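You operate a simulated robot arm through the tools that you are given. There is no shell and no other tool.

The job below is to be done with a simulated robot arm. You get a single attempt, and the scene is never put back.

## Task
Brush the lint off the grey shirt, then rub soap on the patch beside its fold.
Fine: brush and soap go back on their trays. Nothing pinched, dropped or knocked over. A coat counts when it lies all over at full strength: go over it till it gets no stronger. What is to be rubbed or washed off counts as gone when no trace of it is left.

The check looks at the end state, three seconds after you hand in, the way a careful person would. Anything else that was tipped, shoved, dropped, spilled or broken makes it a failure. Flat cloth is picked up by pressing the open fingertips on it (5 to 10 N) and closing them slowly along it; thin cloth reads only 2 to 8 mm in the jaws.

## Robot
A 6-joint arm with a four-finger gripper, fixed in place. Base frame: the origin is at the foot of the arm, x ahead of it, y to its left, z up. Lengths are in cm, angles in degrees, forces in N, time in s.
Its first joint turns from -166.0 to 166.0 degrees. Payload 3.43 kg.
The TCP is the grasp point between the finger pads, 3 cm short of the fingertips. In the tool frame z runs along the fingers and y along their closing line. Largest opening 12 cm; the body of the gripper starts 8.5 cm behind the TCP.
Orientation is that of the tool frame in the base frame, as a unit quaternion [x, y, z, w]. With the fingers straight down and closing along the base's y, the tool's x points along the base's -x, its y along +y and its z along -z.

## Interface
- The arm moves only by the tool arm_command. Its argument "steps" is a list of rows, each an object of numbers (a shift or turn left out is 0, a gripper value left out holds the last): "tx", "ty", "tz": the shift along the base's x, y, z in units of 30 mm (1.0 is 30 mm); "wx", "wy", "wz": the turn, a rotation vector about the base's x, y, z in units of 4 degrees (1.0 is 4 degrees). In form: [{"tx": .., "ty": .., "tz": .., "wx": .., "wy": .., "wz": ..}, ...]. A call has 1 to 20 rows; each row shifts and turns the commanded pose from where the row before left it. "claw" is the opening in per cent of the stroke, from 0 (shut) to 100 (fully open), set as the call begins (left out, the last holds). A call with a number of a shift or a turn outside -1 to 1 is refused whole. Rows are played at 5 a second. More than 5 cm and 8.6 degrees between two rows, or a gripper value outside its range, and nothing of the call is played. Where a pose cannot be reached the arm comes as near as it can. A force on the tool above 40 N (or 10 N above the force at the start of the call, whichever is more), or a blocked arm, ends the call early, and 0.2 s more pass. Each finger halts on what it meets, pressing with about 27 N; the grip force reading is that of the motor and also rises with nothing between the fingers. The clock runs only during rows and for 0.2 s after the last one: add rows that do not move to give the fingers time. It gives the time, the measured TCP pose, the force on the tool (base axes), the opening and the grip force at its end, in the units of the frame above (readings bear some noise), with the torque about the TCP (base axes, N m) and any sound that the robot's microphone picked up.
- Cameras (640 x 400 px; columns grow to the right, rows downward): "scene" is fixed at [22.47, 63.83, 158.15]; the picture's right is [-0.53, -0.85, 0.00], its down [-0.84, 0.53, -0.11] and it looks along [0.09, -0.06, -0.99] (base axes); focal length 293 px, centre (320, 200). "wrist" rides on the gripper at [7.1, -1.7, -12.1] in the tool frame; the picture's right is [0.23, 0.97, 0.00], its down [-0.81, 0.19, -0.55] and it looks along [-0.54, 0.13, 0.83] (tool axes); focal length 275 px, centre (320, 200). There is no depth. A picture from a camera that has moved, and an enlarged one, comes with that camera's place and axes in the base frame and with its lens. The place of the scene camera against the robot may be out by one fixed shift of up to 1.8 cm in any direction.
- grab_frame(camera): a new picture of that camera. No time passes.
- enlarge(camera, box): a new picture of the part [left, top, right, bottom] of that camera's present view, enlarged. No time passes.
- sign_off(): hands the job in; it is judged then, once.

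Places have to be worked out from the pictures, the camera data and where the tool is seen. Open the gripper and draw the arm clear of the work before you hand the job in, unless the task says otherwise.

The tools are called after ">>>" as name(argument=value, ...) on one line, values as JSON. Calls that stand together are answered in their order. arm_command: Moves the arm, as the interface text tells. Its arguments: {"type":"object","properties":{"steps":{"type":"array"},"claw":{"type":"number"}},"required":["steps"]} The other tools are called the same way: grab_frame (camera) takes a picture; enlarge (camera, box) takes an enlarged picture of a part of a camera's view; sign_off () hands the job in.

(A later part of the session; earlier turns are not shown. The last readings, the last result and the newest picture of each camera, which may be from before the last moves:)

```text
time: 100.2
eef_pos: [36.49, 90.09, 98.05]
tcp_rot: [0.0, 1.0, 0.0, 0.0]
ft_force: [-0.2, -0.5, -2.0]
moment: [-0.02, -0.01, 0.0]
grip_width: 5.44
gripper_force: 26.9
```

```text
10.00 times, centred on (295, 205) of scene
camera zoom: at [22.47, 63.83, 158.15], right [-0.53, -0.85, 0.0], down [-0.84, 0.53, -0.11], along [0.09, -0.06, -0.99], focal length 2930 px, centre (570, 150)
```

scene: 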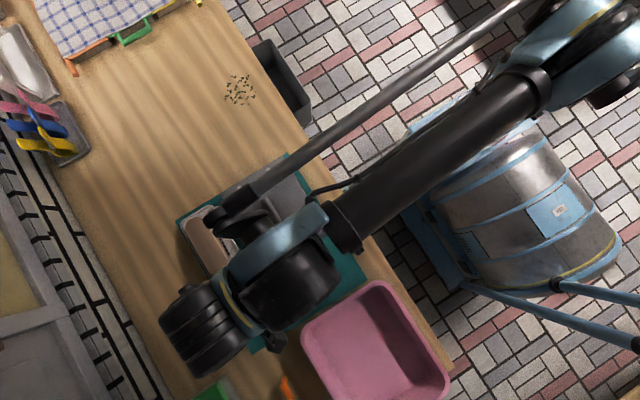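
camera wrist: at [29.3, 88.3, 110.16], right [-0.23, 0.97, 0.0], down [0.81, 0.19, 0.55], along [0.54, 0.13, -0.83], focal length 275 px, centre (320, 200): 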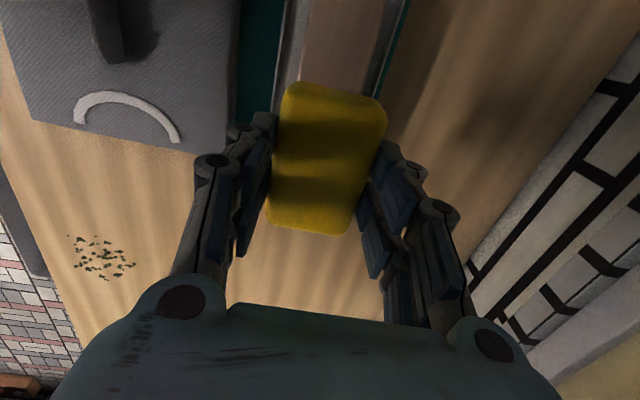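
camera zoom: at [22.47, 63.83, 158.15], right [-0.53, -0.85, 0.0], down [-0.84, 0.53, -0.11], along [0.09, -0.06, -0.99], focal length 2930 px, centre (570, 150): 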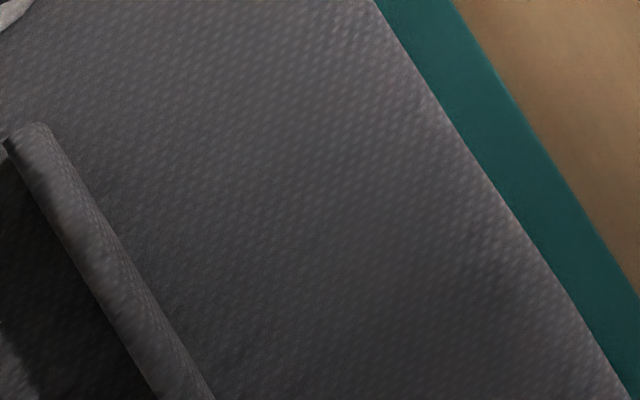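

The dark band beside the fold is just its shadow. To judge fairly whether a coat has formed, I return to the clear spot used before (13, 56.7, 104), where the shirt is fully lit, and compare the same crops.

>>> arm_command(steps=[{"tz": 0.6}, {"tz": 0.8}, {"tz": 0.6, "tx": -0.3, "ty": -0.4}, {"tx": -0.55, "ty": -0.77}, {"tx": -0.55, "ty": -0.77}, {"tx": -0.55, "ty": -0.77}, {"tx": -0.55, "ty": -0.77}, {"tx": -0.55, "ty": -0.77}, {"tx": -0.55, "ty": -0.77}, {"tx": -0.55, "ty": -0.77}, {"tx": -0.55, "ty": -0.77}, {"tx": -0.55, "ty": -0.77}, {"tx": -0.55, "ty": -0.77}, {"tx": -0.55, "ty": -0.77}, {"tx": -0.55, "ty": -0.77}, {"tx": -0.55, "ty": -0.77}, {"tx": -0.3, "ty": -0.7}, {}, {}])

>>> enlarge(camera="scene", box=[230, 150, 330, 250])

>>> enlarge(camera="scene", box=[270, 165, 320, 215])

>>> enlarge(camera="scene", box=[240, 190, 300, 250])

>>> enlarge(camera="scene", box=[280, 195, 330, 245])

```text
time: 104.2
eef_pos: [13.35, 56.81, 104.23]
tcp_rot: [0.0, 1.0, 0.001, 0.0]
ft_force: [-0.7, -0.2, -1.1]
moment: [0.01, -0.01, -0.02]
grip_width: 5.46
gripper_force: 26.7
```

```text
4.00 times, centred on (280, 200) of scene
camera zoom: at [22.47, 63.83, 158.15], right [-0.53, -0.85, 0.0], down [-0.84, 0.53, -0.11], along [0.09, -0.06, -0.99], focal length 1172 px, centre (480, 200)
```

zoom: 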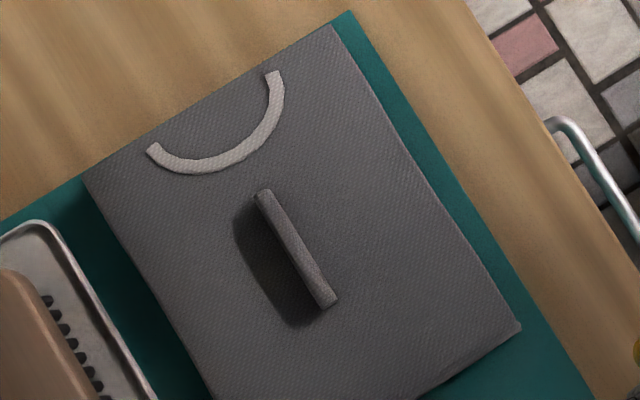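

```text
8.00 times, centred on (295, 190) of scene
camera zoom: at [22.47, 63.83, 158.15], right [-0.53, -0.85, 0.0], down [-0.84, 0.53, -0.11], along [0.09, -0.06, -0.99], focal length 2344 px, centre (520, 280)
```

zoom: 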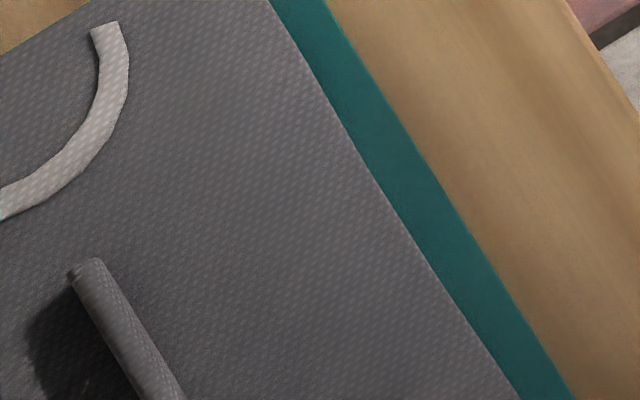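

```text
6.67 times, centred on (270, 220) of scene
camera zoom: at [22.47, 63.83, 158.15], right [-0.53, -0.85, 0.0], down [-0.84, 0.53, -0.11], along [0.09, -0.06, -0.99], focal length 1953 px, centre (653, 67)
```

zoom: 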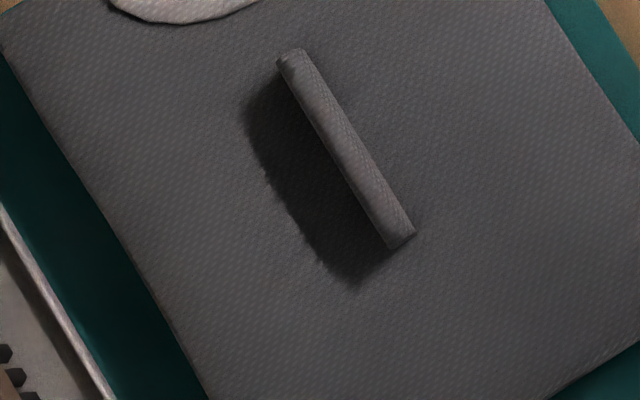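

```text
8.00 times, centred on (305, 220) of scene
camera zoom: at [22.47, 63.83, 158.15], right [-0.53, -0.85, 0.0], down [-0.84, 0.53, -0.11], along [0.09, -0.06, -0.99], focal length 2344 px, centre (440, 40)
```

zoom: 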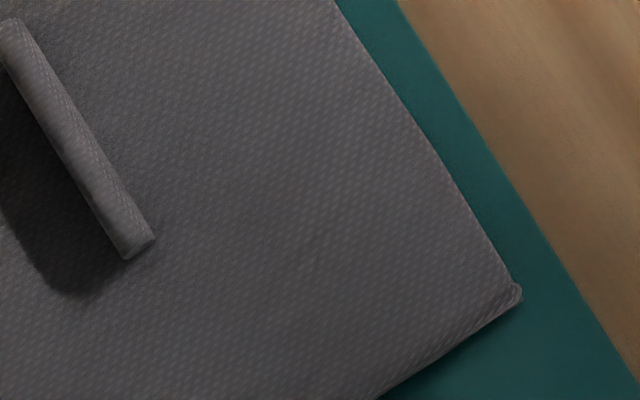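

The crops are identical to before soaping: no coat formed where the lint was, and the shirt has not moved. The patch may lie right beside the fold on its other (+y) side, so I move the soap above (32.4, 77.9), keeping the fingers clear of the ridge.

>>> arm_command(steps=[{"tx": 0.3, "ty": 0.35}, {"tx": 0.6, "ty": 0.67}, {"tx": 0.6, "ty": 0.67}, {"tx": 0.6, "ty": 0.67}, {"tx": 0.6, "ty": 0.67}, {"tx": 0.6, "ty": 0.67}, {"tx": 0.6, "ty": 0.67}, {"tx": 0.6, "ty": 0.67}, {"tx": 0.6, "ty": 0.67}, {"tx": 0.6, "ty": 0.67}, {"tx": 0.65, "ty": 0.65}, {"tz": -0.5}, {"tz": -0.8}, {"tz": -0.8}, {"tz": -0.6}, {"tz": -0.3}, {}, {}])

>>> grab_frame(camera="wrist")

>>> enlarge(camera="wrist", box=[120, 40, 440, 280])

```text
time: 108.0
eef_pos: [32.42, 77.89, 95.21]
tcp_rot: [0.0, 1.0, 0.001, 0.0]
ft_force: [0.1, 0.1, -1.3]
moment: [0.0, -0.01, 0.03]
grip_width: 5.42
gripper_force: 26.8
```

```text
taken
camera wrist: at [25.1, 76.11, 107.18], right [-0.23, 0.97, 0.0], down [0.81, 0.19, 0.55], along [0.54, 0.13, -0.83], focal length 275 px, centre (320, 200)
```

wrist: 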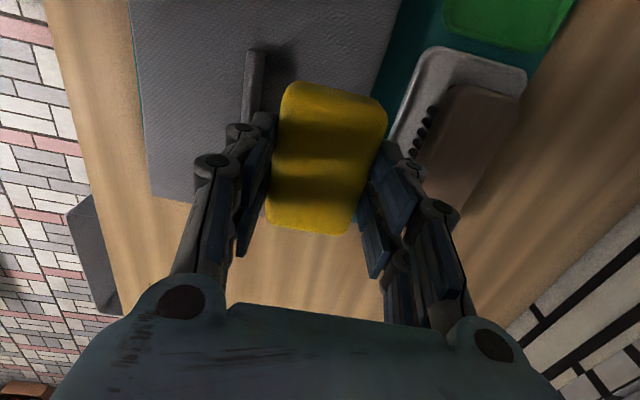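

```text
1.67 times, centred on (280, 160) of wrist
camera zoom: at [25.1, 76.11, 107.18], right [-0.23, 0.97, 0.0], down [0.81, 0.19, 0.55], along [0.54, 0.13, -0.83], focal length 459 px, centre (387, 267)
```

zoom: 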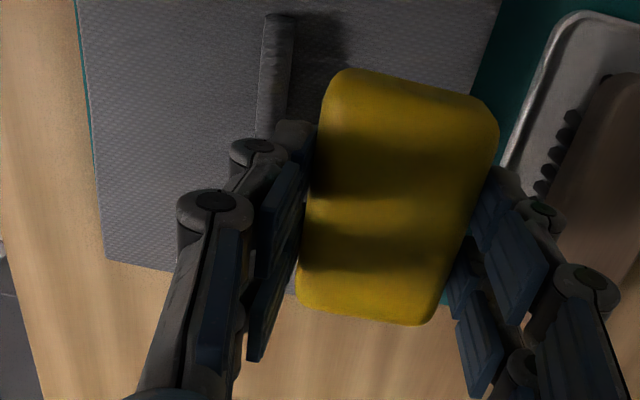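

The fold is just left of the lower knuckle, so I shift to y≈78.2 for margin and lower to z≈89.

>>> arm_command(steps=[{"ty": 0.1}, {"tz": -0.4}, {"tz": -0.5}, {"tz": -0.5}, {"tz": -0.4}, {"tz": -0.2}, {"tz": -0.07}, {}])

>>> grab_frame(camera="wrist")

>>> enlarge(camera="scene", box=[230, 160, 310, 240])

```text
time: 109.8
eef_pos: [32.31, 78.08, 88.93]
tcp_rot: [0.0, 1.0, 0.001, 0.0]
ft_force: [-0.2, 0.0, -2.0]
moment: [-0.02, 0.0, -0.04]
grip_width: 5.45
gripper_force: 26.8
```

```text
taken
camera wrist: at [25.04, 76.46, 100.89], right [-0.23, 0.97, 0.0], down [0.81, 0.19, 0.55], along [0.54, 0.13, -0.83], focal length 275 px, centre (320, 200)
```

wrist: 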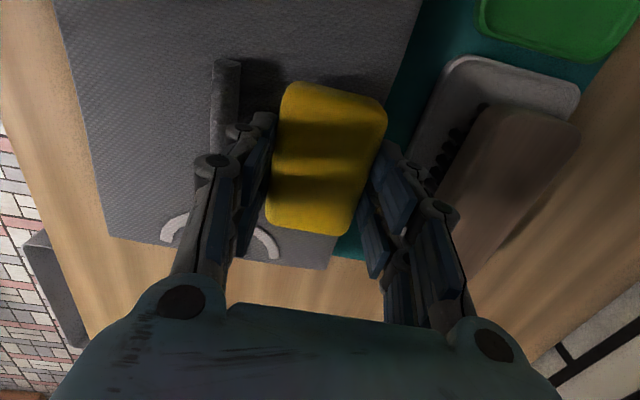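

```text
5.00 times, centred on (270, 200) of scene
camera zoom: at [22.47, 63.83, 158.15], right [-0.53, -0.85, 0.0], down [-0.84, 0.53, -0.11], along [0.09, -0.06, -0.99], focal length 1465 px, centre (570, 200)
```

zoom: 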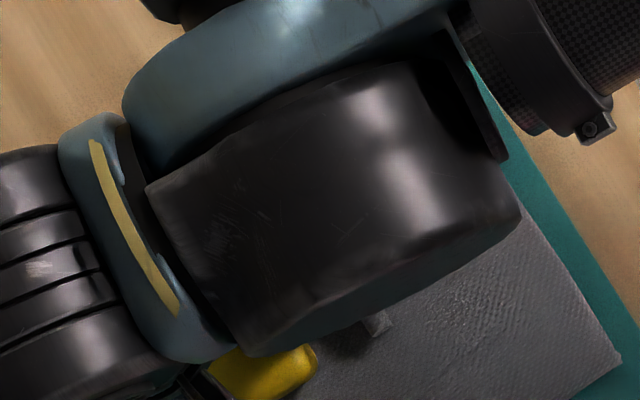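

No contact with the fold. I lower to about 88.2, then in fine steps.

>>> arm_command(steps=[{"tz": -0.08}, {"tz": -0.08}, {"tz": -0.06}, {}])

```text
time: 110.8
eef_pos: [32.3, 78.18, 88.26]
tcp_rot: [-0.001, 1.0, 0.001, 0.001]
ft_force: [-0.4, 0.8, -1.7]
moment: [0.0, 0.01, 0.0]
grip_width: 5.47
gripper_force: 27.2
```

Free at 88.26. Fine steps now.

>>> arm_command(steps=[{"tz": -0.04}, {"tz": -0.02}, {}])

```text
time: 111.6
eef_pos: [32.12, 78.1, 88.03]
tcp_rot: [-0.001, 1.0, 0.002, 0.001]
ft_force: [0.0, 0.1, -1.0]
moment: [0.01, -0.01, 0.01]
grip_width: 5.45
gripper_force: 27.1
```

Still free at about 88.05; another 0.5 mm.

>>> arm_command(steps=[{"tz": -0.016}, {}])

```text
time: 112.2
eef_pos: [32.17, 78.23, 88.15]
tcp_rot: [0.0, 1.0, 0.001, 0.0]
ft_force: [0.2, 0.5, -1.6]
moment: [-0.02, 0.02, -0.01]
grip_width: 5.44
gripper_force: 26.8
```

No contact. Another 0.5 mm.

>>> arm_command(steps=[{"tz": -0.016}, {}])

```text
time: 112.8
eef_pos: [32.25, 78.13, 88.08]
tcp_rot: [0.0, 1.0, 0.001, 0.0]
ft_force: [-1.0, 0.2, -1.1]
moment: [0.0, -0.02, 0.04]
grip_width: 5.45
gripper_force: 27.1
```

Still free. Another 0.5 mm.

>>> arm_command(steps=[{"tz": -0.016}, {}])

```text
time: 113.4
eef_pos: [32.15, 78.24, 87.91]
tcp_rot: [0.0, 1.0, 0.001, -0.001]
ft_force: [0.1, 0.4, -1.7]
moment: [0.01, -0.02, 0.0]
grip_width: 5.44
gripper_force: 26.6
```

Free still at about 87.95. Another 0.5 mm.

>>> arm_command(steps=[{"tz": -0.014}, {}])

```text
time: 114.0
eef_pos: [32.17, 78.11, 88.02]
tcp_rot: [0.0, 1.0, 0.001, 0.0]
ft_force: [0.0, -0.5, -0.4]
moment: [0.04, -0.06, 0.0]
grip_width: 5.43
gripper_force: 26.9
```

Perhaps grazing. I lower 0.25 mm.

>>> arm_command(steps=[{"tz": -0.008}, {}])

```text
time: 114.6
eef_pos: [32.23, 78.05, 88.0]
tcp_rot: [0.0, 1.0, 0.001, 0.0]
ft_force: [-1.6, 2.4, 4.3]
moment: [0.08, -0.04, -0.02]
grip_width: 5.47
gripper_force: 27.2
```

About 6 N contact. I rub along x on this side.

>>> arm_command(steps=[{"tx": 0.2}, {"tx": 0.35}, {"tx": 0.35}, {"tx": 0.35}, {"tx": 0.1}])

```text
time: 115.8
eef_pos: [36.29, 78.34, 87.91]
tcp_rot: [0.0, 1.0, 0.001, 0.0]
ft_force: [-3.8, -0.6, 9.0]
moment: [-0.03, 0.11, -0.02]
grip_width: 5.44
gripper_force: 26.7
```

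Contact holds at about 10 N. I stroke back to −x.

>>> arm_command(steps=[{"tx": -0.2}, {"tx": -0.35}, {"tx": -0.35}, {"tx": -0.35}, {"tx": -0.35}, {"tx": -0.35}, {"tx": -0.35}, {"tx": -0.35}, {"tx": -0.15}])

>>> grab_frame(camera="wrist")

>>> enlarge(camera="wrist", box=[200, 180, 400, 300])

```text
time: 117.8
eef_pos: [27.93, 78.1, 87.95]
tcp_rot: [0.0, 1.0, 0.001, 0.0]
ft_force: [0.8, -0.2, 3.6]
moment: [0.03, -0.07, 0.0]
grip_width: 5.47
gripper_force: 26.9
```

```text
taken
camera wrist: at [20.63, 76.4, 99.87], right [-0.23, 0.97, 0.0], down [0.81, 0.19, 0.55], along [0.54, 0.13, -0.83], focal length 275 px, centre (320, 200)
```

wrist: 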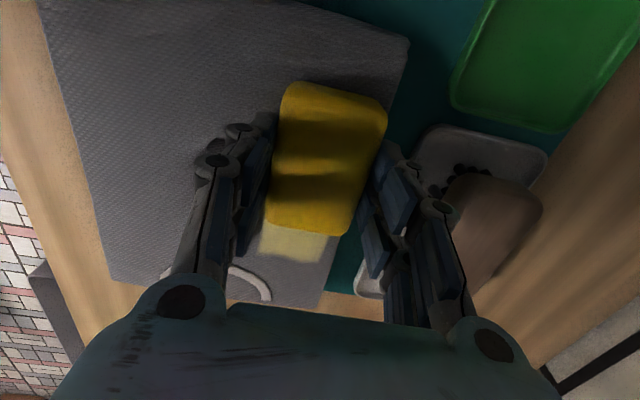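

```text
3.20 times, centred on (300, 240) of wrist
camera zoom: at [20.63, 76.4, 99.87], right [-0.23, 0.97, 0.0], down [0.81, 0.19, 0.55], along [0.54, 0.13, -0.83], focal length 881 px, centre (384, 72)
```

zoom: 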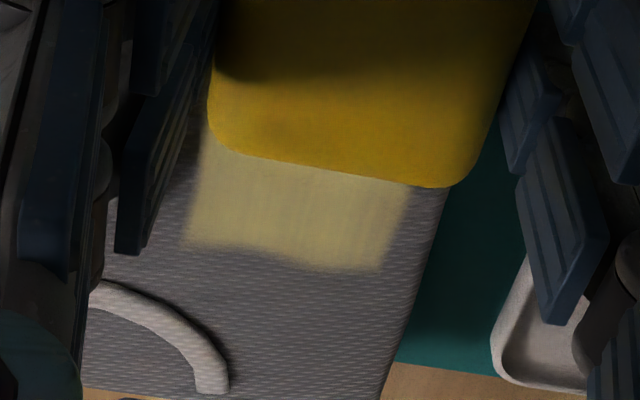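

A pale-yellow coat appears here: the patch is on this +y side of the fold, with its far edge at x≈37.2 and coat spanning y≈75.3–80.2. I keep rubbing with steady strokes.

>>> arm_command(steps=[{"tx": -0.2}, {"tx": 0.2, "tz": -0.003}, {"tx": 0.35}, {"tx": 0.35}, {"tx": 0.35}, {"tx": 0.35}, {"tx": 0.35}, {"tx": 0.35}, {"tx": 0.35}, {"tx": 0.15}])

>>> grab_frame(camera="wrist")

>>> enlarge(camera="wrist", box=[180, 0, 440, 140])

```text
time: 120.0
eef_pos: [35.73, 78.2, 87.84]
tcp_rot: [0.0, 1.0, 0.001, 0.0]
ft_force: [0.0, -0.7, -0.1]
moment: [0.01, 0.05, -0.01]
grip_width: 5.46
gripper_force: 26.9
```

```text
taken
camera wrist: at [28.57, 76.5, 99.87], right [-0.23, 0.97, 0.0], down [0.81, 0.19, 0.55], along [0.54, 0.13, -0.83], focal length 275 px, centre (320, 200)
```

wrist: 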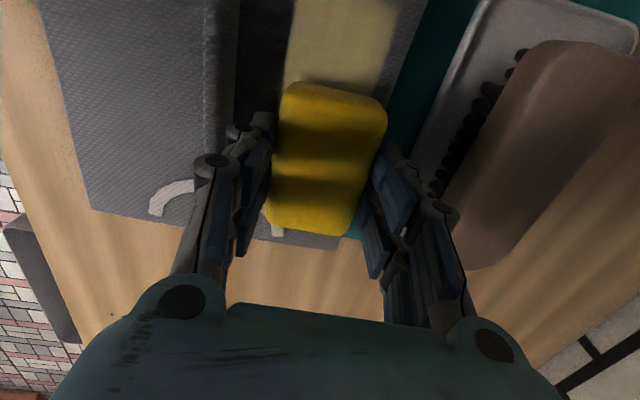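

```text
2.46 times, centred on (310, 70) of wrist
camera zoom: at [28.57, 76.5, 99.87], right [-0.23, 0.97, 0.0], down [0.81, 0.19, 0.55], along [0.54, 0.13, -0.83], focal length 678 px, centre (345, 520)
```

zoom: 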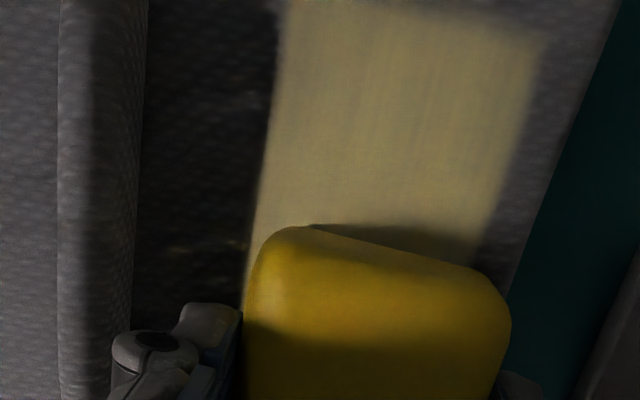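

The coat is building over x≈27.4–37.2. Contact is light here (1–2 N), so I press 0.25 mm more and do another pair of strokes.

>>> arm_command(steps=[{"tz": -0.009, "tx": -0.1}, {"tx": -0.3}, {"tx": -0.35}, {"tx": -0.35}, {"tx": -0.35}, {"tx": -0.35}, {"tx": -0.35}, {"tx": -0.35}, {"tx": -0.2}])

```text
time: 122.0
eef_pos: [27.59, 78.02, 87.82]
tcp_rot: [0.0, 1.0, 0.001, 0.0]
ft_force: [6.1, 1.4, 17.4]
moment: [0.08, -0.29, 0.02]
grip_width: 5.45
gripper_force: 27.8
```

Firmer than I want (19 N). I ease 0.2 mm and stroke toward +x.

>>> arm_command(steps=[{"tz": 0.006, "tx": 0.1}, {"tx": 0.3}, {"tx": 0.35}, {"tx": 0.35}, {"tx": 0.35}, {"tx": 0.35}, {"tx": 0.35}, {"tx": 0.35}, {"tx": 0.3}])

```text
time: 124.0
eef_pos: [35.95, 78.19, 87.82]
tcp_rot: [-0.001, 1.0, 0.001, 0.0]
ft_force: [0.5, -0.6, 0.1]
moment: [0.02, 0.04, -0.01]
grip_width: 5.46
gripper_force: 27.0
```

I lift off and move to the +y side to see the coat without my own shadow, checking especially the zone between coat and fold.

>>> arm_command(steps=[{"tz": 0.1}, {"tz": 0.4}, {"tz": 0.8}, {"tz": 0.8}, {"tz": 0.8}, {"tz": 0.6}, {"ty": 0.6}, {"ty": 0.8}, {"ty": 0.8}, {"ty": 0.8}, {"ty": 0.8}, {"ty": 0.2}, {}, {}])

>>> grab_frame(camera="wrist")

>>> enlarge(camera="wrist", box=[60, 0, 260, 130])

>>> enlarge(camera="scene", box=[235, 180, 305, 250])

```text
time: 127.0
eef_pos: [36.06, 90.2, 98.4]
tcp_rot: [-0.001, 1.0, 0.001, 0.0]
ft_force: [-0.6, 0.1, -1.7]
moment: [0.01, 0.0, -0.01]
grip_width: 5.47
gripper_force: 27.1
```

```text
taken
camera wrist: at [28.78, 88.42, 110.32], right [-0.23, 0.97, 0.0], down [0.81, 0.19, 0.55], along [0.54, 0.13, -0.83], focal length 275 px, centre (320, 200)
```

wrist: 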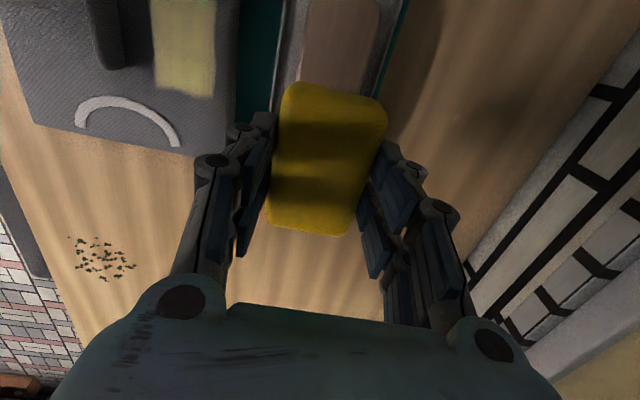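

```text
3.08 times, centred on (160, 65) of wrist
camera zoom: at [28.78, 88.42, 110.32], right [-0.23, 0.97, 0.0], down [0.81, 0.19, 0.55], along [0.54, 0.13, -0.83], focal length 847 px, centre (812, 615)
```

zoom: 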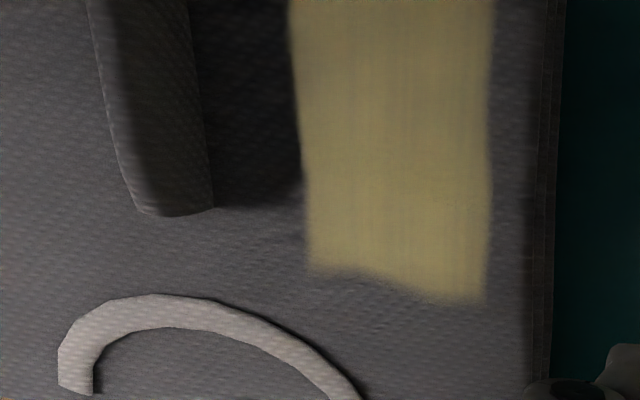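

```text
5.71 times, centred on (270, 215) of scene
camera zoom: at [22.47, 63.83, 158.15], right [-0.53, -0.85, 0.0], down [-0.84, 0.53, -0.11], along [0.09, -0.06, -0.99], focal length 1674 px, centre (606, 114)
```

zoom: 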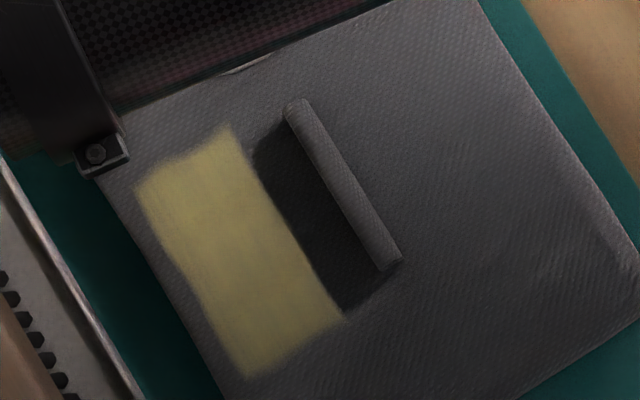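

The coat clearly shows now, but its fold-side edge at y≈75.2 is dead straight and coincides with the soap's own edge, while the other three edges are natural: the patch may continue toward the fold, where my finger is in the way. I'll turn the gripper 90° about the vertical so the soap's free end can reach up to the fold; first half of the turn here in free space.

>>> arm_command(steps=[{"wz": 0.5}, {"wz": 1}, {"wz": 1}, {"wz": 1}, {"wz": 1}, {"wz": 1}, {"wz": 1}, {"wz": 1}, {"wz": 1}, {"wz": 1}, {"wz": 1}, {"wz": 0.5}, {}])

```text
time: 129.8
eef_pos: [35.98, 90.19, 98.42]
tcp_rot: [-0.374, 0.927, 0.001, 0.0]
ft_force: [0.8, 0.0, -0.9]
moment: [-0.02, -0.03, 0.02]
grip_width: 5.46
gripper_force: 27.4
```

Turning works cleanly (44° done). I complete the turn to 90°.

>>> arm_command(steps=[{"wz": 0.5}, {"wz": 1}, {"wz": 1}, {"wz": 1}, {"wz": 1}, {"wz": 1}, {"wz": 1}, {"wz": 1}, {"wz": 1}, {"wz": 1}, {"wz": 1}, {"wz": 1}, {}, {}])

>>> grab_frame(camera="wrist")

>>> grab_frame(camera="scene")

```text
time: 132.8
eef_pos: [35.92, 90.17, 98.29]
tcp_rot: [0.707, -0.707, -0.001, 0.001]
ft_force: [0.1, 0.1, -0.9]
moment: [0.01, 0.0, 0.0]
grip_width: 5.44
gripper_force: 27.6
```

```text
taken
camera wrist: at [37.63, 82.96, 110.32], right [-0.97, -0.23, 0.0], down [-0.19, 0.81, 0.55], along [-0.13, 0.54, -0.83], focal length 275 px, centre (320, 200)
```

wrist: 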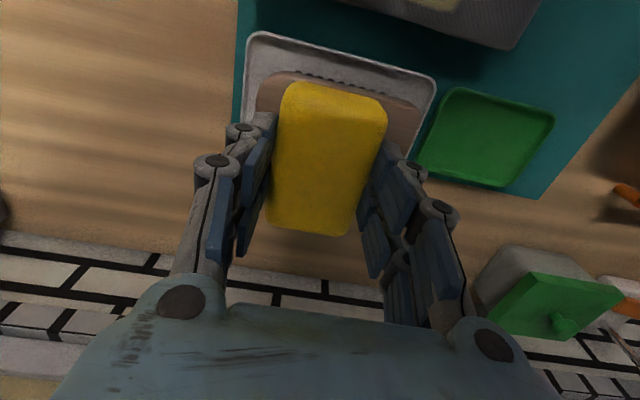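

```text
taken
```

scene: 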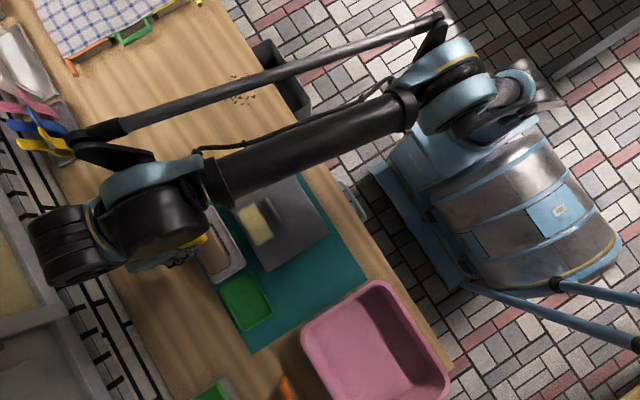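

The gripper is turned 90° with the soap's long axis now along y. I move over the patch at about (32.3, 78.2), soap end near y≈74.2, still high.

>>> arm_command(steps=[{"tx": -0.15, "ty": -0.4}, {"tx": -0.3, "ty": -0.8}, {"tx": -0.3, "ty": -0.8}, {"tx": -0.3, "ty": -0.8}, {"tx": -0.15, "ty": -0.8}, {"ty": -0.4}, {"tz": -0.6}, {"tz": -0.6}, {"tz": -0.4}, {}, {}])

>>> grab_frame(camera="wrist")

>>> enlarge(camera="wrist", box=[180, 0, 460, 180])

```text
time: 135.2
eef_pos: [32.35, 78.08, 93.48]
tcp_rot: [-0.707, 0.707, 0.002, -0.001]
ft_force: [-0.9, -0.2, -1.6]
moment: [-0.01, 0.02, 0.01]
grip_width: 5.43
gripper_force: 26.2
```

```text
taken
camera wrist: at [33.87, 70.95, 105.4], right [-0.97, -0.23, 0.0], down [-0.19, 0.81, 0.55], along [-0.13, 0.54, -0.83], focal length 275 px, centre (320, 200)
```

wrist: 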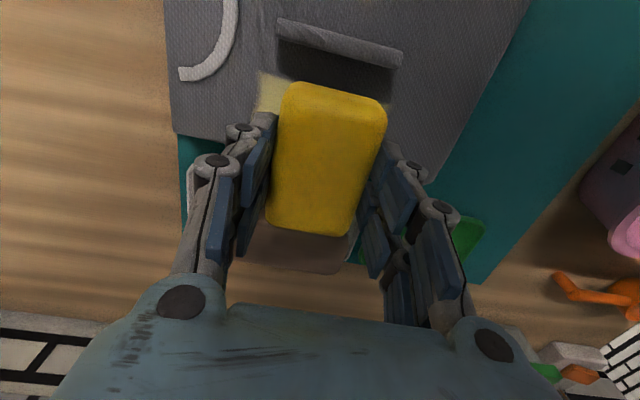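

```text
2.22 times, centred on (320, 90) of wrist
camera zoom: at [33.87, 70.95, 105.4], right [-0.97, -0.23, 0.0], down [-0.19, 0.81, 0.55], along [-0.13, 0.54, -0.83], focal length 612 px, centre (320, 444)
```

zoom: 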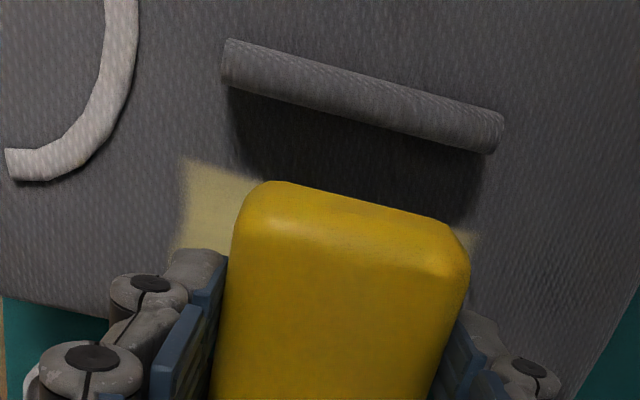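

The view shows the fold's near face at y≈72.7 and the soap's end at about y 73.8, roughly 1 cm clear. I lower to z≈88.5 here.

>>> arm_command(steps=[{"tz": -0.3}, {"tz": -0.4}, {"tz": -0.4}, {"tz": -0.3}, {"tz": -0.15}, {"tz": -0.08}, {}])

>>> enlarge(camera="wrist", box=[180, 0, 460, 180])

```text
time: 136.8
eef_pos: [32.37, 78.27, 88.72]
tcp_rot: [-0.707, 0.707, 0.002, 0.0]
ft_force: [0.3, 0.0, -1.5]
moment: [0.03, 0.05, 0.01]
grip_width: 5.47
gripper_force: 27.2
```

```text
2.22 times, centred on (320, 90) of wrist
camera zoom: at [34.02, 70.95, 100.65], right [-0.97, -0.23, 0.0], down [-0.19, 0.81, 0.55], along [-0.13, 0.54, -0.83], focal length 612 px, centre (320, 444)
```

zoom: 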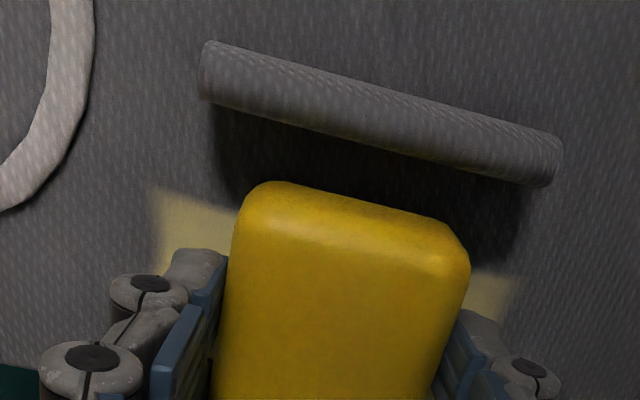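

Clear gap confirmed (soap end ≈73.7, fold base ≈72.8). I lower toward contact.

>>> arm_command(steps=[{"tz": -0.08}, {"tz": -0.08}, {"tz": -0.05}, {}])

```text
time: 137.8
eef_pos: [32.42, 78.16, 88.05]
tcp_rot: [0.707, -0.707, -0.001, 0.0]
ft_force: [-0.3, -0.4, -1.2]
moment: [0.0, 0.0, -0.01]
grip_width: 5.45
gripper_force: 27.3
```

Free at 88.05. Fine steps of 0.4 mm now.

>>> arm_command(steps=[{"tz": -0.013}, {}])

```text
time: 138.4
eef_pos: [32.42, 78.08, 87.98]
tcp_rot: [-0.707, 0.707, 0.002, -0.001]
ft_force: [-0.4, -0.4, -0.3]
moment: [-0.03, 0.0, 0.04]
grip_width: 5.45
gripper_force: 27.3
```

Maybe starting to touch. Another 0.3 mm.

>>> arm_command(steps=[{"tz": -0.01}, {}])

```text
time: 139.0
eef_pos: [32.4, 78.15, 87.92]
tcp_rot: [-0.707, 0.707, 0.001, 0.0]
ft_force: [0.4, 0.1, -1.6]
moment: [0.0, 0.0, -0.01]
grip_width: 5.45
gripper_force: 26.9
```

Not yet. Another 0.4 mm.

>>> arm_command(steps=[{"tz": -0.013}, {}])

```text
time: 139.6
eef_pos: [32.31, 78.08, 87.98]
tcp_rot: [-0.707, 0.708, 0.002, -0.001]
ft_force: [-0.1, 0.0, -1.1]
moment: [0.01, -0.02, 0.01]
grip_width: 5.46
gripper_force: 27.1
```

Still free. Another 0.4 mm.

>>> arm_command(steps=[{"tz": -0.013}, {}])

```text
time: 140.2
eef_pos: [32.39, 78.18, 87.89]
tcp_rot: [-0.706, 0.708, 0.002, 0.0]
ft_force: [0.4, 0.1, -1.1]
moment: [-0.04, -0.03, -0.02]
grip_width: 5.47
gripper_force: 27.2
```

Still free at about 87.9. Another 0.4 mm.

>>> arm_command(steps=[{"tz": -0.013}, {}])

```text
time: 140.8
eef_pos: [32.41, 78.13, 87.77]
tcp_rot: [-0.707, 0.707, 0.002, -0.001]
ft_force: [1.3, 0.0, 6.6]
moment: [-0.31, -0.08, 0.05]
grip_width: 5.45
gripper_force: 27.1
```

Contact at about 8 N, with the torque showing the pressure near the fold-side end of the soap, just where I want it. I rub along x there.

>>> arm_command(steps=[{"tx": 0.2}, {"tx": 0.3}, {"tx": 0.3}, {"tx": 0.3}, {"tx": 0.2}])

>>> enlarge(camera="wrist", box=[180, 0, 460, 180])

```text
time: 142.0
eef_pos: [36.43, 78.29, 87.99]
tcp_rot: [0.707, -0.707, -0.002, 0.0]
ft_force: [-0.7, 0.2, 4.5]
moment: [-0.19, 0.07, -0.06]
grip_width: 5.46
gripper_force: 27.0
```

```text
2.22 times, centred on (320, 90) of wrist
camera zoom: at [37.96, 71.03, 99.81], right [-0.97, -0.23, 0.0], down [-0.19, 0.81, 0.55], along [-0.13, 0.54, -0.83], focal length 612 px, centre (320, 444)
```

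zoom: 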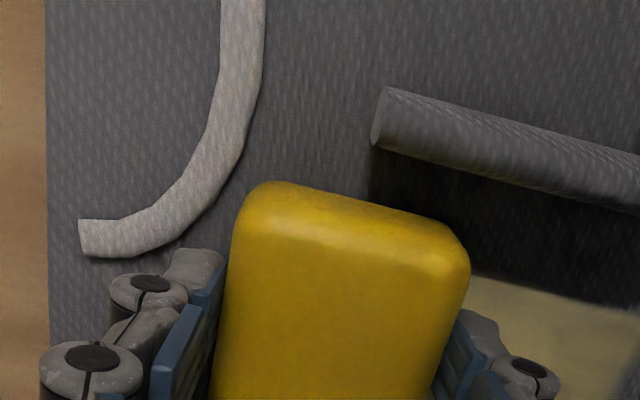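

Even after the soap passed at 73.8–75.2, the coat edge by the fold seems to stay at y≈75.2. I enlarge the shadowed strip between coat and fold to be sure.

>>> enlarge(camera="wrist", box=[370, 60, 470, 160])

>>> enlarge(camera="wrist", box=[380, 80, 520, 200])

```text
4.00 times, centred on (420, 110) of wrist
camera zoom: at [37.96, 71.03, 99.81], right [-0.97, -0.23, 0.0], down [-0.19, 0.81, 0.55], along [-0.13, 0.54, -0.83], focal length 1101 px, centre (-80, 560)
```

zoom: 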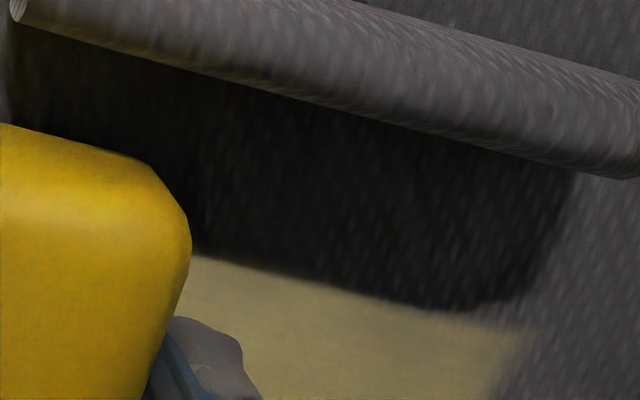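

```text
3.33 times, centred on (450, 140) of wrist
camera zoom: at [37.96, 71.03, 99.81], right [-0.97, -0.23, 0.0], down [-0.19, 0.81, 0.55], along [-0.13, 0.54, -0.83], focal length 918 px, centre (-113, 400)
```

zoom: 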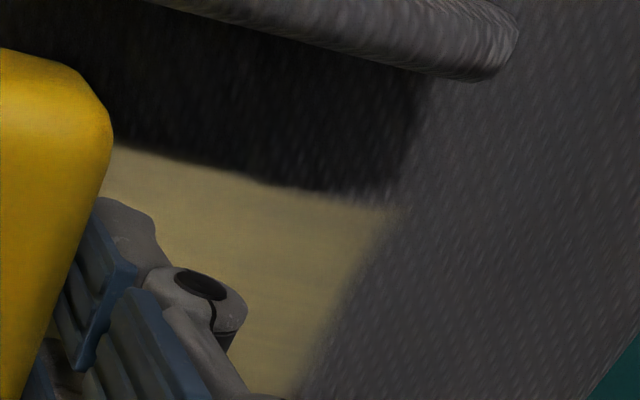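

The strip next to the fold shows bare cloth only, so the patch really ends at y≈75.2: patch ≈ x 27.5–37.3, y 75.2–80.3. In this orientation the soap spans the patch's whole width, so I lift slightly, shift to y≈79.3 and find flat contact.

>>> arm_command(steps=[{"tz": 0.1}, {"ty": 0.2, "tx": -0.2}, {"ty": 0.2, "tx": -0.3}, {"tx": -0.2}, {}])

```text
time: 143.2
eef_pos: [34.17, 79.45, 88.2]
tcp_rot: [-0.707, 0.707, 0.002, -0.002]
ft_force: [1.1, 0.7, -1.6]
moment: [0.01, -0.02, 0.01]
grip_width: 5.44
gripper_force: 27.1
```

I lower back in small steps from about 88.15.

>>> arm_command(steps=[{"tz": -0.04}, {"tz": -0.03}, {"tz": -0.02}, {}])

```text
time: 144.2
eef_pos: [34.07, 79.42, 87.84]
tcp_rot: [-0.707, 0.707, 0.001, -0.001]
ft_force: [0.1, -0.5, -1.6]
moment: [0.0, 0.0, 0.04]
grip_width: 5.45
gripper_force: 26.9
```

Still free. 0.4 mm more.

>>> arm_command(steps=[{"tz": -0.014}, {}])

```text
time: 144.8
eef_pos: [34.18, 79.29, 87.8]
tcp_rot: [-0.707, 0.708, 0.002, -0.001]
ft_force: [1.6, 2.8, 5.4]
moment: [-0.06, -0.07, 0.05]
grip_width: 5.46
gripper_force: 27.2
```

About 7 N with pressure over the patch. I rub back and forth along x.

>>> arm_command(steps=[{"tx": 0.25}, {"tx": 0.35}, {"tx": 0.3}, {"tx": -0.2}, {"tx": -0.35}, {"tx": -0.35}, {"tx": -0.35}, {"tx": -0.35}])

```text
time: 146.6
eef_pos: [32.1, 79.35, 87.88]
tcp_rot: [0.707, -0.707, -0.002, 0.001]
ft_force: [0.0, -0.1, -1.6]
moment: [-0.01, -0.01, 0.01]
grip_width: 5.43
gripper_force: 26.9
```

Contact lost midway. I lower 0.3 mm and carry on toward −x.

>>> arm_command(steps=[{"tz": -0.01}, {"tx": -0.3}, {"tx": -0.3}])

```text
time: 147.4
eef_pos: [30.1, 79.34, 87.88]
tcp_rot: [0.707, -0.707, -0.001, 0.002]
ft_force: [0.3, -0.7, -0.8]
moment: [-0.03, 0.01, 0.0]
grip_width: 5.48
gripper_force: 27.1
```

Only grazing. I lower another 0.25 mm and continue.

>>> arm_command(steps=[{"tz": -0.009}, {"tx": -0.3}, {"tx": -0.3}])

```text
time: 148.2
eef_pos: [28.48, 79.35, 87.86]
tcp_rot: [-0.707, 0.707, 0.002, -0.001]
ft_force: [3.0, 0.1, 5.7]
moment: [-0.12, -0.14, 0.05]
grip_width: 5.49
gripper_force: 27.3
```

Good, 7 N here. I stroke toward +x over the whole patch.

>>> arm_command(steps=[{"tx": -0.2}, {"tx": 0.2}, {"tx": 0.3}, {"tx": 0.35}, {"tx": 0.35}, {"tx": 0.35}, {"tx": 0.35}, {"tx": 0.35}, {"tx": 0.35}, {"tx": 0.3}])

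```text
time: 150.4
eef_pos: [36.58, 79.4, 87.83]
tcp_rot: [0.707, -0.707, -0.002, 0.001]
ft_force: [-1.2, -0.5, 4.0]
moment: [-0.03, 0.06, 0.01]
grip_width: 5.46
gripper_force: 26.7
```

About 5.5 N there. I go back and forth again over the full length.

>>> arm_command(steps=[{"tx": 0.15}, {"tx": -0.25}, {"tx": -0.35}, {"tx": -0.35}, {"tx": -0.35}, {"tx": -0.35}, {"tx": -0.35}, {"tx": -0.35}, {"tx": -0.35}, {"tx": -0.25}])

```text
time: 152.6
eef_pos: [28.07, 79.42, 87.96]
tcp_rot: [-0.707, 0.707, 0.002, -0.002]
ft_force: [0.8, -0.4, -1.3]
moment: [0.02, 0.04, -0.01]
grip_width: 5.49
gripper_force: 27.3
```

Contact faded at that end, so I press 0.25 mm deeper and stroke toward +x.

>>> arm_command(steps=[{"tz": -0.009}, {"tx": 0.25}, {"tx": 0.35}, {"tx": 0.35}, {"tx": 0.35}])

```text
time: 153.8
eef_pos: [31.96, 79.47, 87.86]
tcp_rot: [-0.707, 0.708, 0.003, 0.0]
ft_force: [-4.4, 0.2, 10.0]
moment: [-0.1, 0.16, -0.07]
grip_width: 5.48
gripper_force: 27.2
```

A steady 11 N. I continue to the +x end and back.

>>> arm_command(steps=[{"tx": 0.35}, {"tx": 0.35}, {"tx": 0.35}, {"tx": 0.3}, {"tx": 0.2}, {"tx": -0.2}, {"tx": -0.35}, {"tx": -0.35}, {"tx": -0.35}, {"tx": -0.35}, {"tx": -0.35}, {"tx": -0.35}, {"tx": -0.35}, {"tx": -0.25}])

>>> grab_frame(camera="wrist")

>>> enlarge(camera="wrist", box=[60, 60, 320, 260])

```text
time: 156.8
eef_pos: [27.96, 79.24, 87.68]
tcp_rot: [0.707, -0.707, -0.001, 0.0]
ft_force: [7.1, -0.3, 18.8]
moment: [0.06, -0.3, 0.04]
grip_width: 5.47
gripper_force: 27.4
```

```text
taken
camera wrist: at [29.63, 72.08, 99.71], right [-0.97, -0.23, 0.0], down [-0.19, 0.81, 0.55], along [-0.13, 0.54, -0.83], focal length 275 px, centre (320, 200)
```

wrist: 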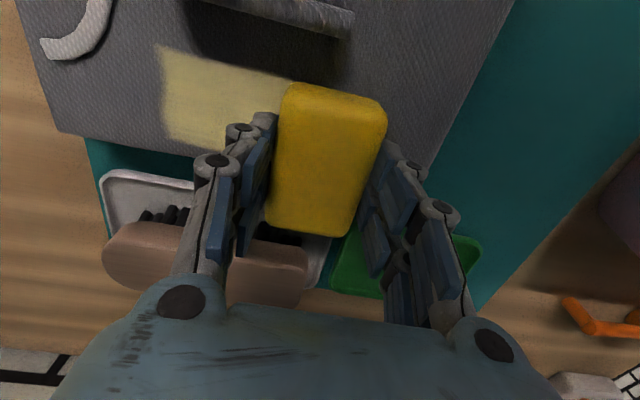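

```text
2.00 times, centred on (190, 160) of wrist
camera zoom: at [29.63, 72.08, 99.71], right [-0.97, -0.23, 0.0], down [-0.19, 0.81, 0.55], along [-0.13, 0.54, -0.83], focal length 551 px, centre (580, 280)
```

zoom: 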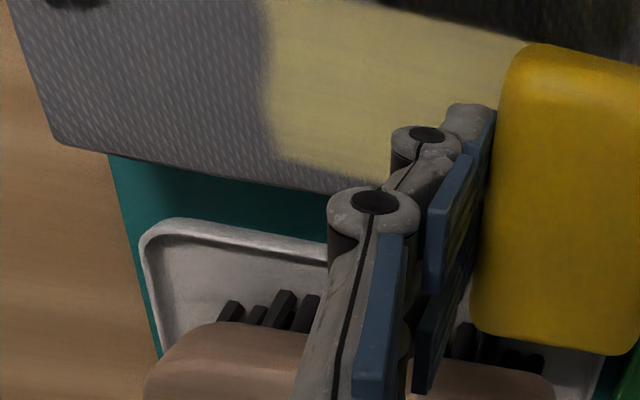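

The coat looks strong and even here; force at this end rose to 20 N, so I lift off now. I move to −x and up to view the whole patch unshadowed.

>>> arm_command(steps=[{"tz": 0.1}, {"tz": 0.5}, {"tz": 0.8}, {"tz": 0.8}, {"tz": 0.6, "tx": -0.3}, {"tx": -0.8}, {"tx": -0.8}, {"tx": -0.8}, {"tx": -0.6}, {}, {}])

>>> grab_frame(camera="wrist")

>>> enlarge(camera="wrist", box=[80, 0, 300, 160])

>>> enlarge(camera="scene", box=[235, 180, 305, 250])

```text
time: 159.2
eef_pos: [18.24, 79.37, 96.26]
tcp_rot: [-0.707, 0.707, 0.001, -0.001]
ft_force: [1.0, 0.7, -2.0]
moment: [-0.02, 0.05, 0.02]
grip_width: 5.44
gripper_force: 26.9
```

```text
taken
camera wrist: at [19.84, 72.17, 108.15], right [-0.97, -0.23, 0.0], down [-0.19, 0.81, 0.55], along [-0.13, 0.54, -0.83], focal length 275 px, centre (320, 200)
```

wrist: 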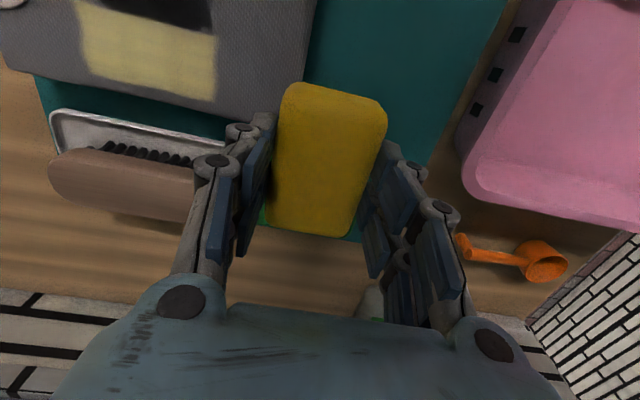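

```text
2.50 times, centred on (190, 80) of wrist
camera zoom: at [19.84, 72.17, 108.15], right [-0.97, -0.23, 0.0], down [-0.19, 0.81, 0.55], along [-0.13, 0.54, -0.83], focal length 688 px, centre (645, 500)
```

zoom: 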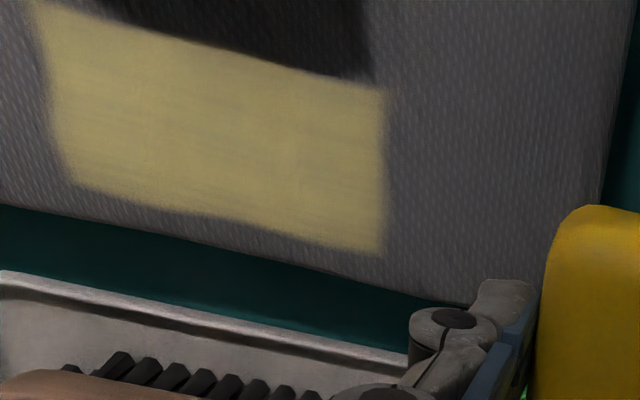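

```text
5.71 times, centred on (270, 215) of scene
camera zoom: at [22.47, 63.83, 158.15], right [-0.53, -0.85, 0.0], down [-0.84, 0.53, -0.11], along [0.09, -0.06, -0.99], focal length 1674 px, centre (606, 114)
```

zoom: 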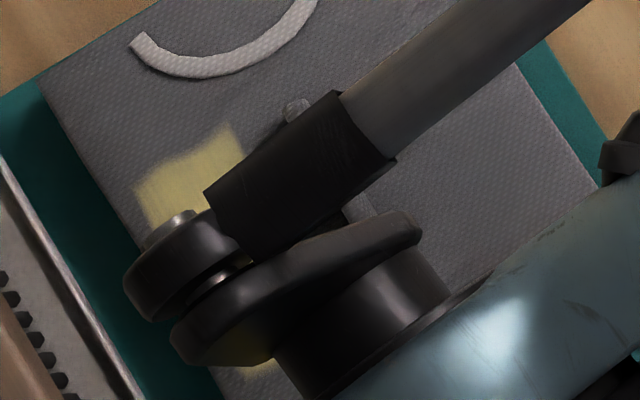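

The coat is visible over the whole patch, with faint streaks. I enlarge it further to judge evenness.

>>> enlarge(camera="wrist", box=[85, 0, 235, 105])

```text
3.81 times, centred on (160, 52) of wrist
camera zoom: at [19.84, 72.17, 108.15], right [-0.97, -0.23, 0.0], down [-0.19, 0.81, 0.55], along [-0.13, 0.54, -0.83], focal length 1049 px, centre (930, 762)
```

zoom: 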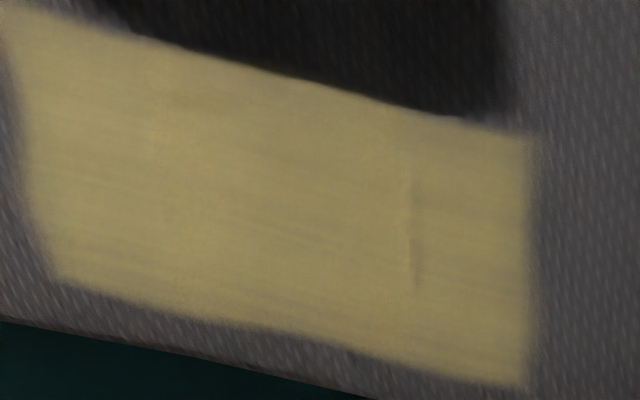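

Nearly uniform, with slight streaks. I go back for more passes so it reaches full strength everywhere.

>>> arm_command(steps=[{"tx": 0.4}, {"tx": 0.8}, {"tx": 0.8}, {"tx": 0.8}, {"tx": 0.8}, {"tx": 0.8}, {"tx": 0.3}, {"tz": -0.5}, {"tz": -0.8}, {"tz": -0.8}, {"tz": -0.4}, {"tz": -0.15}, {}, {}])

```text
time: 162.2
eef_pos: [32.42, 79.42, 88.19]
tcp_rot: [-0.707, 0.707, 0.003, -0.001]
ft_force: [0.0, 0.3, -1.7]
moment: [-0.04, 0.01, -0.01]
grip_width: 5.46
gripper_force: 27.0
```

Free at 88.2. I lower to near contact (≈87.85).

>>> arm_command(steps=[{"tz": -0.04}, {"tz": -0.03}, {"tz": -0.03}, {}])

```text
time: 163.2
eef_pos: [32.27, 79.37, 87.88]
tcp_rot: [-0.707, 0.707, 0.002, -0.001]
ft_force: [-0.3, 0.2, -0.8]
moment: [0.01, 0.01, 0.0]
grip_width: 5.47
gripper_force: 26.9
```

Just above contact; 0.3 mm more.

>>> arm_command(steps=[{"tz": -0.011}, {}])

```text
time: 163.8
eef_pos: [32.23, 79.44, 87.81]
tcp_rot: [-0.707, 0.707, 0.002, 0.0]
ft_force: [-0.6, 0.3, -1.0]
moment: [0.01, 0.02, 0.01]
grip_width: 5.46
gripper_force: 26.8
```

Another 0.3 mm.

>>> arm_command(steps=[{"tz": -0.011}, {}])

```text
time: 164.4
eef_pos: [32.2, 79.42, 87.91]
tcp_rot: [-0.707, 0.707, 0.002, -0.001]
ft_force: [-0.1, -0.3, -1.2]
moment: [-0.03, 0.02, -0.02]
grip_width: 5.48
gripper_force: 27.1
```

Another 0.3 mm.

>>> arm_command(steps=[{"tz": -0.011}, {}])

```text
time: 165.0
eef_pos: [32.36, 79.42, 87.87]
tcp_rot: [-0.707, 0.707, 0.002, -0.002]
ft_force: [-1.7, 0.5, -1.1]
moment: [-0.02, -0.02, -0.02]
grip_width: 5.41
gripper_force: 27.3
```

Another 0.3 mm.

>>> arm_command(steps=[{"tz": -0.011}, {}])

```text
time: 165.6
eef_pos: [32.32, 79.44, 87.86]
tcp_rot: [0.707, -0.707, -0.002, 0.001]
ft_force: [0.0, 0.4, -1.3]
moment: [0.02, 0.02, -0.02]
grip_width: 5.45
gripper_force: 27.1
```

Still free; 0.3 mm more.

>>> arm_command(steps=[{"tz": -0.011}, {}])

```text
time: 166.2
eef_pos: [32.13, 79.51, 87.86]
tcp_rot: [0.707, -0.707, -0.002, 0.001]
ft_force: [-0.6, 0.1, -0.5]
moment: [0.02, -0.02, -0.01]
grip_width: 5.47
gripper_force: 27.1
```

Grazing, I think. 0.25 mm more.

>>> arm_command(steps=[{"tz": -0.009}, {}])

```text
time: 166.8
eef_pos: [32.22, 79.45, 87.85]
tcp_rot: [-0.707, 0.707, 0.002, 0.0]
ft_force: [-2.0, 0.3, 0.2]
moment: [0.04, 0.05, -0.01]
grip_width: 5.43
gripper_force: 27.3
```

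Light contact (about 1.6 N). I press 0.25 mm more and stroke along x.

>>> arm_command(steps=[{"tz": -0.008}, {"tx": 0.25}, {"tx": 0.35}, {"tx": 0.35}, {"tx": 0.35}, {"tx": 0.25}, {"tx": -0.25}, {"tx": -0.35}, {"tx": -0.35}, {"tx": -0.35}, {"tx": -0.3}])

```text
time: 169.2
eef_pos: [32.03, 79.4, 87.73]
tcp_rot: [0.708, -0.707, -0.002, 0.001]
ft_force: [5.7, 1.1, 16.3]
moment: [0.05, -0.38, 0.09]
grip_width: 5.47
gripper_force: 27.2
```

About 18 N now; I ease 0.15 mm and continue to the −x end and back.

>>> arm_command(steps=[{"tz": 0.005}, {"tx": -0.3}, {"tx": -0.35}, {"tx": -0.35}, {"tx": -0.35}, {"tx": -0.2}, {"tx": 0.2}, {"tx": 0.35}, {"tx": 0.35}, {"tx": 0.35}, {"tx": 0.35}])

```text
time: 171.6
eef_pos: [32.21, 79.46, 87.77]
tcp_rot: [-0.707, 0.707, 0.002, -0.001]
ft_force: [-0.7, -0.3, -0.9]
moment: [0.02, 0.0, 0.01]
grip_width: 5.44
gripper_force: 27.1
```

Direction matters: moving −x presses more, +x less. I compensate: lower 0.25 mm for this +x stroke.

>>> arm_command(steps=[{"tz": -0.01}, {"tx": 0.3}, {"tx": 0.35}, {"tx": 0.35}, {"tx": 0.35}, {"tx": 0.25}])

```text
time: 173.0
eef_pos: [37.02, 79.43, 87.62]
tcp_rot: [-0.707, 0.707, 0.002, -0.001]
ft_force: [-4.4, 0.2, 11.1]
moment: [0.07, 0.19, -0.02]
grip_width: 5.46
gripper_force: 27.0
```

Good, 12 N. I stroke back over the whole length toward −x.

>>> arm_command(steps=[{"tz": 0.003, "tx": -0.2}, {"tx": -0.35}, {"tx": -0.35}, {"tx": -0.35}, {"tx": -0.35}, {"tx": -0.35}, {"tx": -0.35}, {"tx": -0.35}, {"tx": -0.35}, {"tx": -0.2}])

```text
time: 175.2
eef_pos: [27.36, 79.42, 87.71]
tcp_rot: [-0.707, 0.708, 0.002, -0.001]
ft_force: [0.9, 0.4, 5.8]
moment: [0.07, -0.14, 0.01]
grip_width: 5.47
gripper_force: 27.4
```

Contact held (7 N). Another full +x stroke with slight extra press.

>>> arm_command(steps=[{"tz": -0.006, "tx": 0.1}, {"tx": 0.35}, {"tx": 0.35}, {"tx": 0.35}, {"tx": 0.35}, {"tx": 0.35}, {"tx": 0.35}, {"tx": 0.35}, {"tx": 0.35}, {"tx": 0.3}])

```text
time: 177.4
eef_pos: [36.94, 79.36, 87.67]
tcp_rot: [-0.707, 0.707, 0.001, -0.001]
ft_force: [-3.5, -0.1, 7.9]
moment: [0.02, 0.16, -0.04]
grip_width: 5.45
gripper_force: 27.0
```

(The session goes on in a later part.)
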